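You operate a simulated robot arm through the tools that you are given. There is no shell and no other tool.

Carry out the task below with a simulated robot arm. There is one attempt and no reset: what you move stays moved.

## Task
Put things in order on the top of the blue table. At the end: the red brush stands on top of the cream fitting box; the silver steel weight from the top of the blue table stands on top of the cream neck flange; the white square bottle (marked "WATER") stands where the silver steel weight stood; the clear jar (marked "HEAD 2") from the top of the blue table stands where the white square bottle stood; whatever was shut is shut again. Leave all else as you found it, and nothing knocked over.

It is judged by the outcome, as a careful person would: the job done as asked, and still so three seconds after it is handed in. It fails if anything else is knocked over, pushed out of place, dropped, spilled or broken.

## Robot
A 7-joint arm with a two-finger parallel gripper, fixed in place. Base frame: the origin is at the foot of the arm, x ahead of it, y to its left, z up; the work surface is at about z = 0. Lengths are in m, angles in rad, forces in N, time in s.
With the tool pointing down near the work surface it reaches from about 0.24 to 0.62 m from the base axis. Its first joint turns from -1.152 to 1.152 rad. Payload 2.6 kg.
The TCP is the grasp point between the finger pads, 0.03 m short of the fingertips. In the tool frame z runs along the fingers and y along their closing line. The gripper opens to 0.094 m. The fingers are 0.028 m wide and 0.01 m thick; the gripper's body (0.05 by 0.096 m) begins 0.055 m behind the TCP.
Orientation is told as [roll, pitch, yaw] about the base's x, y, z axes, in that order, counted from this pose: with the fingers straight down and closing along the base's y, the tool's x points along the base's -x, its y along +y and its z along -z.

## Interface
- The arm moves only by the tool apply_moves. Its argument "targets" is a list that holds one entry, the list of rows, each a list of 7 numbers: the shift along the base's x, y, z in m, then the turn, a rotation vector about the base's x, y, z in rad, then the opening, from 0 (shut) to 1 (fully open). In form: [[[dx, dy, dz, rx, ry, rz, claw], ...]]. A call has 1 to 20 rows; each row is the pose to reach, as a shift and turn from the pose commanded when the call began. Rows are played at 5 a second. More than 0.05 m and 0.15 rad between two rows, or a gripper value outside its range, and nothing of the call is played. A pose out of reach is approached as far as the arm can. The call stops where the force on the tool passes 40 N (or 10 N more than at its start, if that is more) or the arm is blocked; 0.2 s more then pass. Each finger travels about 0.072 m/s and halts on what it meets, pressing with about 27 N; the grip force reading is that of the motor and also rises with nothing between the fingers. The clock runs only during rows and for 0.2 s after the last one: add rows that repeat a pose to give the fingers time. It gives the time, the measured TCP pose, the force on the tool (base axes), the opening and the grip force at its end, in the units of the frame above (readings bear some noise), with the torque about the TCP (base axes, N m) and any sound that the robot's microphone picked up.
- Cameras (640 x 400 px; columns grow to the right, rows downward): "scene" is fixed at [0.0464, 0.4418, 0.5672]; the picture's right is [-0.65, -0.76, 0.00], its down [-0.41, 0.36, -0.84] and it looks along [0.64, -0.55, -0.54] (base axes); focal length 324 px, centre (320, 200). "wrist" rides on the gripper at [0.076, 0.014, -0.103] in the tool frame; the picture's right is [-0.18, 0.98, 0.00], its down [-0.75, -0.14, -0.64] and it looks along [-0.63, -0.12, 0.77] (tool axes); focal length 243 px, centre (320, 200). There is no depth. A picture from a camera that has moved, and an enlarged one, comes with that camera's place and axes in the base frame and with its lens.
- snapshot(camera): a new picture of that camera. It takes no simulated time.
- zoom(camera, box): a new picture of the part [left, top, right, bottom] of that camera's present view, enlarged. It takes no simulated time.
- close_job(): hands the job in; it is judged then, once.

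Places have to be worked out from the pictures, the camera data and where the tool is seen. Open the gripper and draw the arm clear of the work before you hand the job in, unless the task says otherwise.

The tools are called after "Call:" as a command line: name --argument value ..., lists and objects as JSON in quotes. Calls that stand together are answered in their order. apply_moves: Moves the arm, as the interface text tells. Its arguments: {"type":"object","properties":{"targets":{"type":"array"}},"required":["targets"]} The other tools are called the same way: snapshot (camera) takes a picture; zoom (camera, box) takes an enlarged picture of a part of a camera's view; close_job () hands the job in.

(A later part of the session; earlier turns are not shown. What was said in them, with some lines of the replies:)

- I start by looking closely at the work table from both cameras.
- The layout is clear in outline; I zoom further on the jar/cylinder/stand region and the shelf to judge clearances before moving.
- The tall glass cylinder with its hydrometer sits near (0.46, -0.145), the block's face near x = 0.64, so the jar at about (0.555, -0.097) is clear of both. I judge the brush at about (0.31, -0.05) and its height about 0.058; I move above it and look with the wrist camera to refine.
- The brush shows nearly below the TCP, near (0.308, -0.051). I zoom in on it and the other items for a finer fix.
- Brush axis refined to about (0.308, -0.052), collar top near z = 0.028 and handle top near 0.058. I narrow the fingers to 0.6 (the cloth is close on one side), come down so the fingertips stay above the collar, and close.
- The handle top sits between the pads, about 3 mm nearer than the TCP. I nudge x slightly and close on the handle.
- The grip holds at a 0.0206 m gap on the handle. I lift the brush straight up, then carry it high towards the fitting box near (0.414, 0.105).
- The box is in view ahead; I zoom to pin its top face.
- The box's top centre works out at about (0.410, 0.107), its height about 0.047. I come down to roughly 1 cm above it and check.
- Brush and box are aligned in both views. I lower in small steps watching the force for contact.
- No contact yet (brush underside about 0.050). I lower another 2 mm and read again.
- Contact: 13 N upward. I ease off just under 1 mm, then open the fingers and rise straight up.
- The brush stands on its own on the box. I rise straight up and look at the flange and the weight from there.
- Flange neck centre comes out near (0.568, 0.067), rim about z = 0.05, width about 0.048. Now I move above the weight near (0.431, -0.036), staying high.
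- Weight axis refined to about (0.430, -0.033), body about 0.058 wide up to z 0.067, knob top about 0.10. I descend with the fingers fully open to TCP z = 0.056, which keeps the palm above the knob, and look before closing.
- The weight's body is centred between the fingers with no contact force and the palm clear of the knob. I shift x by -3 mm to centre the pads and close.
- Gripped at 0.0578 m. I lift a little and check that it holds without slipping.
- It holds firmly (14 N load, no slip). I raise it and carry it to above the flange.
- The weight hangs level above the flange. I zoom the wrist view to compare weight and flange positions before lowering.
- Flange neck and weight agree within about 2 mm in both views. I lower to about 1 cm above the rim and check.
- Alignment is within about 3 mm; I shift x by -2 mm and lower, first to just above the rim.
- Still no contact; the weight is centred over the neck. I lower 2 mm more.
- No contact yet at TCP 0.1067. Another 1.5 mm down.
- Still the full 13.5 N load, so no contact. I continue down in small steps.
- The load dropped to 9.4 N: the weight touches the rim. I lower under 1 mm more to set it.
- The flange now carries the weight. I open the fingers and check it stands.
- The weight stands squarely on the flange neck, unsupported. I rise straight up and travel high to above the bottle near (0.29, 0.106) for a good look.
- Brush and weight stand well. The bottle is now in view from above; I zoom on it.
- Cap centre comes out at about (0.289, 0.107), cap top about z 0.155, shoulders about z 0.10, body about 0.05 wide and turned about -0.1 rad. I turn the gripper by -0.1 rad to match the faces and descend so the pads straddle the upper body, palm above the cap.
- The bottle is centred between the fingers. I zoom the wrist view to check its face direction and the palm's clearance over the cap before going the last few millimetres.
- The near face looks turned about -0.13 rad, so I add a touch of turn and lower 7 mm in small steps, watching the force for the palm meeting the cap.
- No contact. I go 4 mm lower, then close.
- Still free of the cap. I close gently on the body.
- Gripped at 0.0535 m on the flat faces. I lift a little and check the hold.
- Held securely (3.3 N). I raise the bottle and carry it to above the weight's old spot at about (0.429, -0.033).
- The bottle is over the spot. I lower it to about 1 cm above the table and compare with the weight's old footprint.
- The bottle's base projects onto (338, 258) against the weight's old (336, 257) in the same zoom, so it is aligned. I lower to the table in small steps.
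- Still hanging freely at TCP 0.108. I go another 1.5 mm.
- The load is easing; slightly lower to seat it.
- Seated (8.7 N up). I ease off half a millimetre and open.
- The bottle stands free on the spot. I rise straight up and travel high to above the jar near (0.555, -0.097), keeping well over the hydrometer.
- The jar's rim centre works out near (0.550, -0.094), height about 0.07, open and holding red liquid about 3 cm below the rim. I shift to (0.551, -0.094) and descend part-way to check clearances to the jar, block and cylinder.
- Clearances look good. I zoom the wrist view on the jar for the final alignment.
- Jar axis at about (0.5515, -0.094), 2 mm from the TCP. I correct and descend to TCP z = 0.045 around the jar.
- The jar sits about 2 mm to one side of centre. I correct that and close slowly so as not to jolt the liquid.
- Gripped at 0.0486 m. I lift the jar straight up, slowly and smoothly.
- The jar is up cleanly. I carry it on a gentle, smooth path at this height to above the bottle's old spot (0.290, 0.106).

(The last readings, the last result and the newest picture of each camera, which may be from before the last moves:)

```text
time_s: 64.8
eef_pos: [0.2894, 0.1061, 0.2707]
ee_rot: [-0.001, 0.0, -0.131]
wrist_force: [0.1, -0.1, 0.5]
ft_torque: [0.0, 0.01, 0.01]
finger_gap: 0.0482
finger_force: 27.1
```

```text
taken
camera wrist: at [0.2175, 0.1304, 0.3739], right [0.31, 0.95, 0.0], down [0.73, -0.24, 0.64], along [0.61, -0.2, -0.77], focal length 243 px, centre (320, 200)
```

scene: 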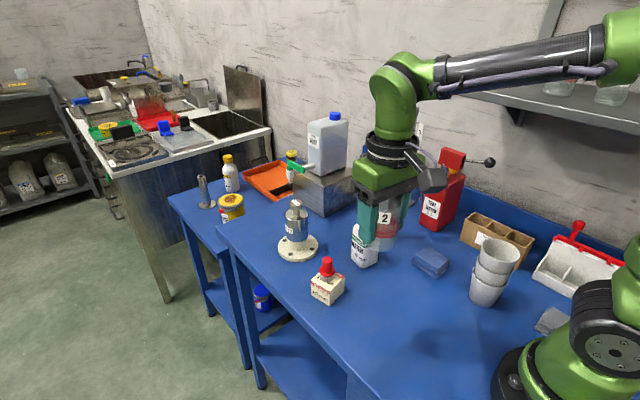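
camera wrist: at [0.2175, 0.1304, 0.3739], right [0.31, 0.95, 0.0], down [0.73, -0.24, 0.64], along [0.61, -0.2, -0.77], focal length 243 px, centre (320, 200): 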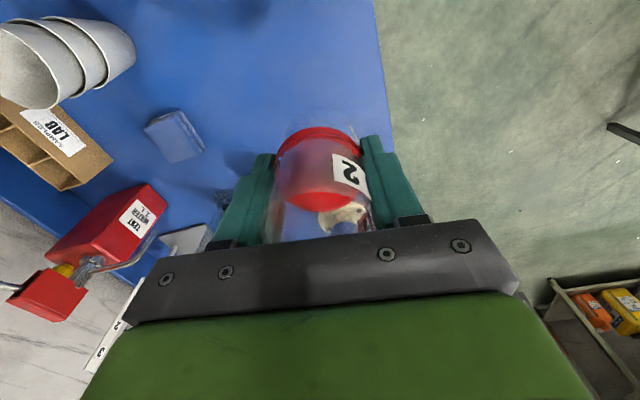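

The jar is over the spot and upright. I lower it smoothly to about 1 cm above the table.

Call:
apply_moves --targets '[[[0, 0, -0.0027, 0, 0, 0, 0], [0, 0, -0.0104, 0, 0, 0, 0], [0, 0, -0.0224, 0, 0, 0, 0], [0, 0, -0.0377, 0, 0, 0, 0], [0, 0, -0.0557, 0, 0, 0, 0], [0, 0, -0.0757, 0, 0, 0, 0], [0, 0, -0.0968, 0, 0, 0, 0], [0, 0, -0.1183, 0, 0, 0, 0], [0, 0, -0.1393, 0, 0, 0, 0], [0, 0, -0.1593, 0, 0, 0, 0], [0, 0, -0.1773, 0, 0, 0, 0], [0, 0, -0.1926, 0, 0, 0, 0], [0, 0, -0.2046, 0, 0, 0, 0], [0, 0, -0.2123, 0, 0, 0, 0], [0, 0, -0.215, 0, 0, 0, 0], [0, 0, -0.215, 0, 0, 0, 0]]]'

Call:
zoom --camera "scene" --box '[300, 240, 500, 365]'

Call:
snapshot --camera "wrist"

```text
time_s: 68.2
eef_pos: [0.2912, 0.1071, 0.0555]
ee_rot: [0.0, 0.001, -0.13]
wrist_force: [0.0, 0.4, 0.5]
ft_torque: [0.01, 0.01, 0.0]
finger_gap: 0.0484
finger_force: 27.2
```

```text
3.20 times, centred on (400, 302) of scene
camera zoom: at [0.0464, 0.4418, 0.5672], right [-0.65, -0.76, 0.0], down [-0.41, 0.36, -0.84], along [0.64, -0.55, -0.54], focal length 1038 px, centre (64, -128)
```

zoom: 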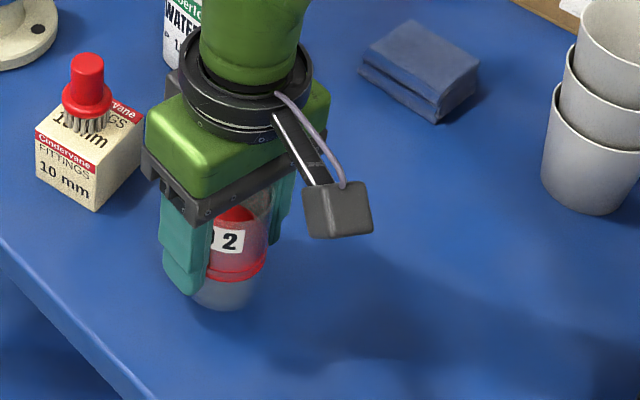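

```text
taken
camera wrist: at [0.2175, 0.131, 0.1587], right [0.31, 0.95, 0.0], down [0.73, -0.24, 0.64], along [0.61, -0.2, -0.77], focal length 243 px, centre (320, 200)
```

wrist: 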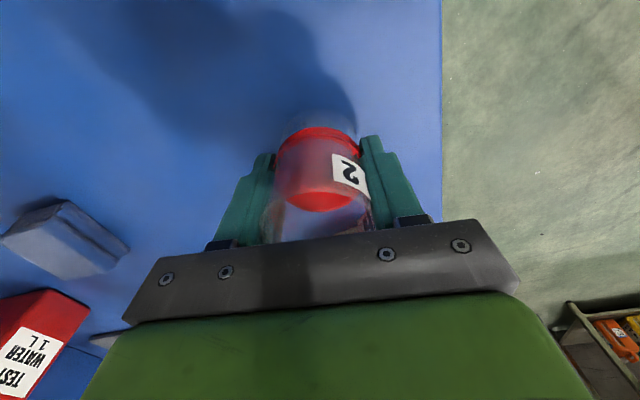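

The jar's base projects to about (220, 294) against the bottle's old (220, 290): aligned. I lower it to the table in small steps.

Call:
apply_moves --targets '[[[0, 0, -0.003, 0, 0, 0, 0], [0, 0, -0.006, 0, 0, 0, 0], [0, 0, -0.008, 0, 0, 0, 0], [0, 0, -0.0088, 0, 0, 0, 0], [0, 0, -0.0088, 0, 0, 0, 0]]]'

```text
time_s: 69.4
eef_pos: [0.2902, 0.1061, 0.0473]
ee_rot: [0.0, 0.001, -0.13]
wrist_force: [-0.1, -0.5, -0.4]
ft_torque: [0.03, -0.04, -0.04]
finger_gap: 0.0484
finger_force: 26.7
```

No contact yet. I lower in half-millimetre steps.

Call:
apply_moves --targets '[[[0, 0, -0.0005, 0, 0, 0, 0], [0, 0, -0.001, 0, 0, 0, 0], [0, 0, -0.0013, 0, 0, 0, 0], [0, 0, -0.0013, 0, 0, 0, 0]]]'

Call:
zoom --camera "scene" --box '[330, 270, 420, 350]'

```text
time_s: 70.4
eef_pos: [0.2892, 0.1071, 0.0457]
ee_rot: [0.003, 0.0, -0.131]
wrist_force: [-0.4, 0.3, -0.4]
ft_torque: [0.0, 0.01, -0.04]
finger_gap: 0.0481
finger_force: 26.6
```

```text
5.00 times, centred on (375, 310) of scene
camera zoom: at [0.0464, 0.4418, 0.5672], right [-0.65, -0.76, 0.0], down [-0.41, 0.36, -0.84], along [0.64, -0.55, -0.54], focal length 1621 px, centre (45, -350)
```

zoom: 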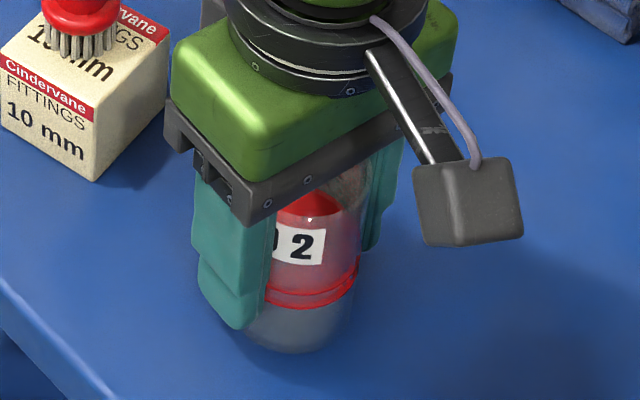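

Still no reaction at the height it was gripped at; I go half a millimetre further and read.

Call:
apply_moves --targets '[[[0, 0, -0.0003, 0, 0, 0, 0], [0, 0, -0.0006, 0, 0, 0, 0], [0, 0, -0.0006, 0, 0, 0, 0]]]'

```text
time_s: 71.2
eef_pos: [0.2896, 0.1078, 0.044]
ee_rot: [0.0, -0.001, -0.132]
wrist_force: [-2.0, -0.3, 9.6]
ft_torque: [-0.03, 0.1, -0.04]
finger_gap: 0.0483
finger_force: 27.0
```

Contact (9.6 N). I ease up 0.3 mm and open slowly.

Call:
apply_moves --targets '[[[0, 0, 0.0003, 0, 0, 0, 0], [0, 0, 0.0003, 0, 0, 0, 0.5], [0, 0, 0.0003, 0, 0, 0, 0.54], [0, 0, 0.0003, 0, 0, 0, 0.6], [0, 0, 0.0003, 0, 0, 0, 0.75], [0, 0, 0.0003, 0, 0, 0, 0.95], [0, 0, 0.0003, 0, 0, 0, 1], [0, 0, 0.0003, 0, 0, 0, 1]]]'

Call:
zoom --camera "scene" --box '[330, 270, 420, 350]'

Call:
snapshot --camera "wrist"

```text
time_s: 73.0
eef_pos: [0.2904, 0.1077, 0.0457]
ee_rot: [-0.001, 0.001, -0.131]
wrist_force: [-1.0, 0.8, -0.9]
ft_torque: [0.0, 0.01, -0.01]
finger_gap: 0.0941
finger_force: 0.1
```

```text
5.00 times, centred on (375, 310) of scene
camera zoom: at [0.0464, 0.4418, 0.5672], right [-0.65, -0.76, 0.0], down [-0.41, 0.36, -0.84], along [0.64, -0.55, -0.54], focal length 1621 px, centre (45, -350)
```

zoom: 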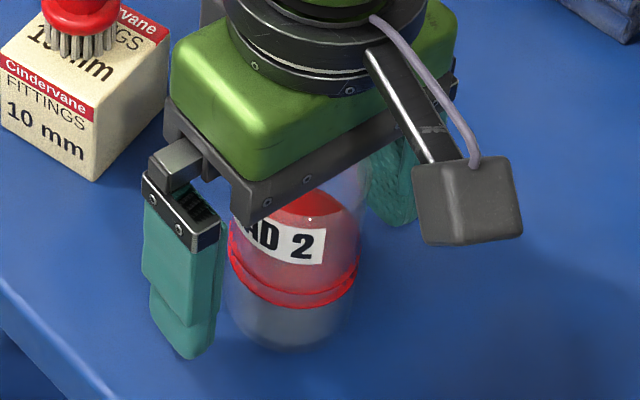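

```text
taken
camera wrist: at [0.2176, 0.1311, 0.1484], right [0.31, 0.95, 0.0], down [0.73, -0.24, 0.64], along [0.61, -0.2, -0.77], focal length 243 px, centre (320, 200)
```

wrist: 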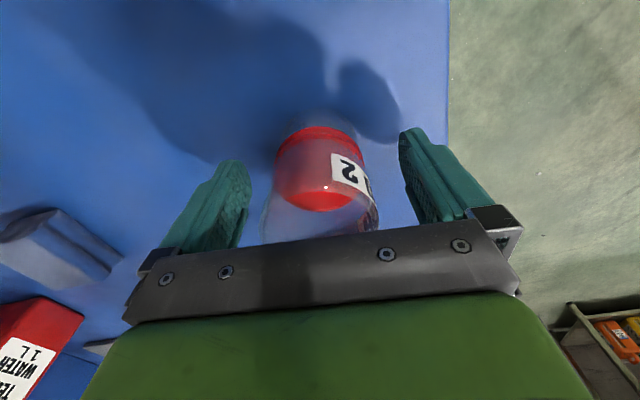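

The jar stands free on the spot. I rise straight up and then return to the start pose, clear of everything.

Call:
apply_moves --targets '[[[0, 0, 0.01, 0, 0, 0, 1], [0, 0, 0.03, 0, 0, 0, 1], [0, 0, 0.06, 0, 0, 0, 1], [0, 0, 0.1, 0, 0, 0, 1], [0, 0, 0.14, 0, 0, 0, 1], [0, 0, 0.18, 0, 0, 0, 1], [0, 0, 0.22, 0, 0, 0, 1], [0, 0, 0.26, 0, 0, 0, 1], [0, 0, 0.295, 0, 0, 0, 1], [0.015, -0.03, 0.295, 0, 0, 0.03, 1], [0.03, -0.06, 0.295, 0, 0, 0.06, 1], [0.045, -0.09, 0.295, 0, 0, 0.09, 1], [0.06, -0.12, 0.295, 0, 0, 0.13, 1], [0.075, -0.15, 0.295, 0, 0, 0.13, 1], [0.09, -0.18, 0.295, 0, 0, 0.13, 1], [0.105, -0.21, 0.295, 0, 0, 0.13, 1], [0.12, -0.243, 0.295, 0, 0, 0.13, 1], [0.12, -0.243, 0.295, 0, 0, 0.13, 1]]]'

Call:
snapshot --camera "scene"

Call:
zoom --camera "scene" --box '[260, 180, 460, 350]'

Call:
snapshot --camera "wrist"

```text
time_s: 76.8
eef_pos: [0.4091, -0.136, 0.341]
ee_rot: [-0.001, 0.0, 0.001]
wrist_force: [0.2, 0.3, -0.1]
ft_torque: [0.01, 0.0, 0.01]
finger_gap: 0.094
finger_force: 0.1
```

```text
taken
```

scene: 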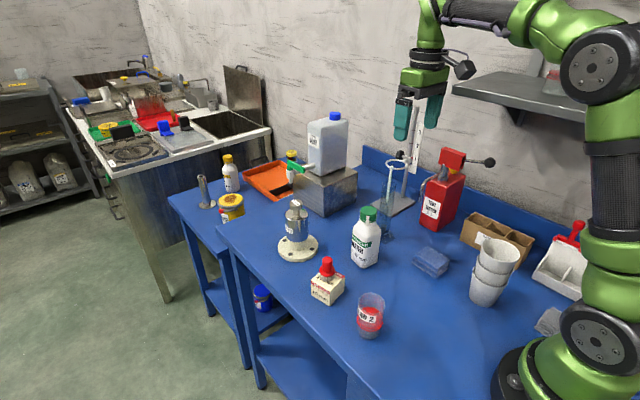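

```text
2.35 times, centred on (360, 265) of scene
camera zoom: at [0.0464, 0.4418, 0.5672], right [-0.65, -0.76, 0.0], down [-0.41, 0.36, -0.84], along [0.64, -0.55, -0.54], focal length 763 px, centre (226, 47)
```

zoom: 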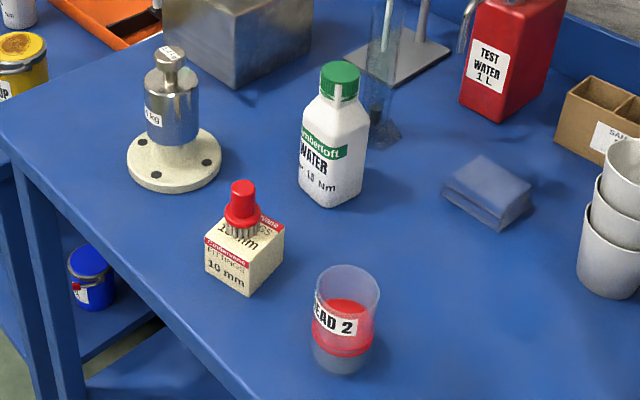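

```text
taken
camera wrist: at [0.3341, -0.1215, 0.444], right [0.18, 0.98, 0.0], down [0.75, -0.14, 0.64], along [0.63, -0.12, -0.77], focal length 243 px, centre (320, 200)
```

wrist: 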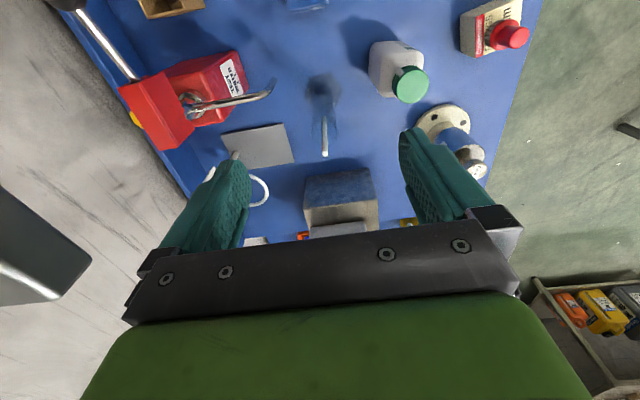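

All four items are in place and upright. I take the same zooms as at the beginning to verify that nothing else shifted.

Call:
zoom --camera "scene" --box '[260, 180, 460, 305]'

Call:
zoom --camera "scene" --box '[300, 240, 500, 365]'

Call:
zoom --camera "scene" --box '[330, 140, 450, 240]'

Call:
zoom --camera "scene" --box '[440, 190, 640, 315]'

Call:
zoom --camera "scene" --box '[160, 120, 360, 245]'

```text
3.20 times, centred on (360, 242) of scene
camera zoom: at [0.0464, 0.4418, 0.5672], right [-0.65, -0.76, 0.0], down [-0.41, 0.36, -0.84], along [0.64, -0.55, -0.54], focal length 1038 px, centre (192, 64)
```

zoom: 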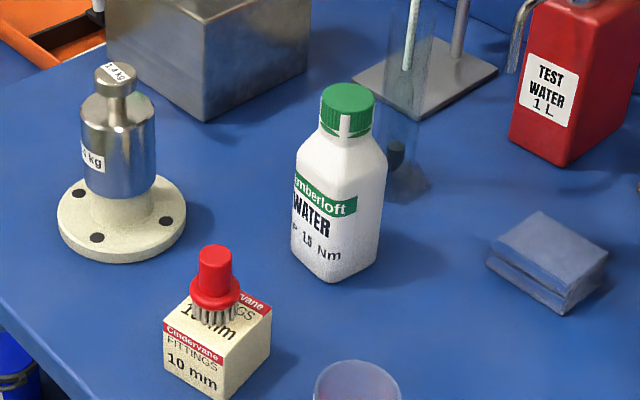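

```text
3.20 times, centred on (400, 302) of scene
camera zoom: at [0.0464, 0.4418, 0.5672], right [-0.65, -0.76, 0.0], down [-0.41, 0.36, -0.84], along [0.64, -0.55, -0.54], focal length 1038 px, centre (64, -128)
```

zoom: 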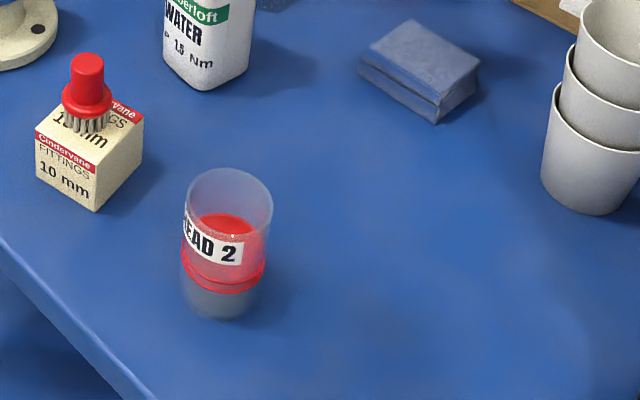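

```text
4.00 times, centred on (390, 190) of scene
camera zoom: at [0.0464, 0.4418, 0.5672], right [-0.65, -0.76, 0.0], down [-0.41, 0.36, -0.84], along [0.64, -0.55, -0.54], focal length 1297 px, centre (40, 240)
```

zoom: 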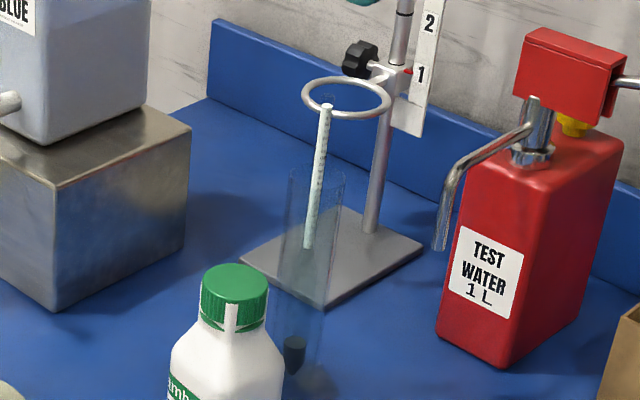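

```text
3.20 times, centred on (540, 252) of scene
camera zoom: at [0.0464, 0.4418, 0.5672], right [-0.65, -0.76, 0.0], down [-0.41, 0.36, -0.84], along [0.64, -0.55, -0.54], focal length 1038 px, centre (-384, 32)
```

zoom: 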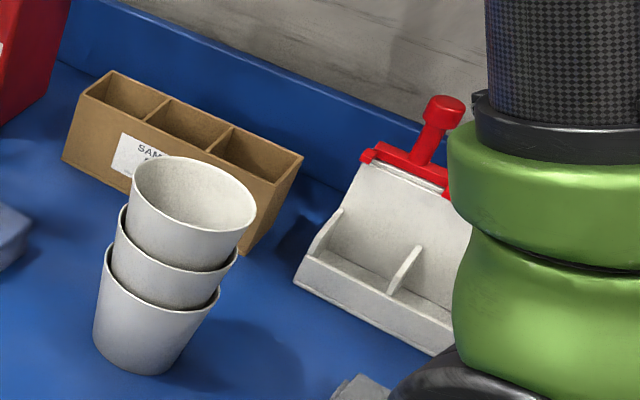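

```text
3.20 times, centred on (260, 182) of scene
camera zoom: at [0.0464, 0.4418, 0.5672], right [-0.65, -0.76, 0.0], down [-0.41, 0.36, -0.84], along [0.64, -0.55, -0.54], focal length 1038 px, centre (512, 256)
```

zoom: 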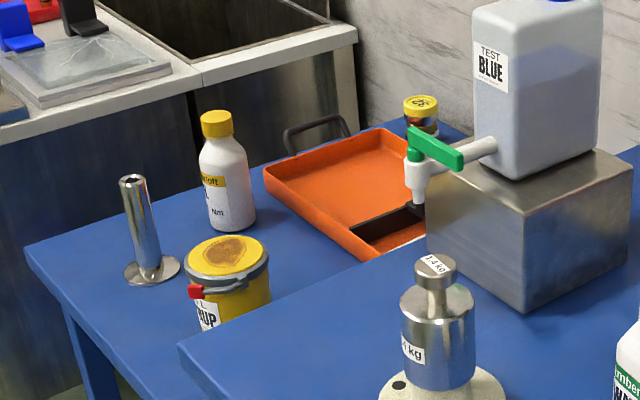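

I compared these zooms with the ones from the start. The brush stands on the fitting box and the weight stands on the flange neck. The bottle's base is centred on the weight's old spot, and the jar's base is on the bottle's old spot with its liquid intact. Nothing else looks moved. The gripper is open and the arm is clear, so I hand the job in.

Call:
close_job

```text
The job is handed in.
```

The job is handed in, and all four items are where you asked. The tool only confirmed that it was handed in, so I don't have a verdict yet.

- **Red brush:** stands on top of the cream fitting box.
- **Silver steel weight:** stands on the neck of the cream flange.
- **White "WATER" bottle:** stands where the weight stood, matching the old spot to within a few millimetres in the camera picture.
- **Clear "HEAD 2" jar:** stands where the bottle stood, also to within a few millimetres. I saw no spilled liquid.

I didn't open anything, so nothing needed shutting again. The final pictures show nothing knocked over or moved compared with the start. The arm is back at its start position with the gripper open.
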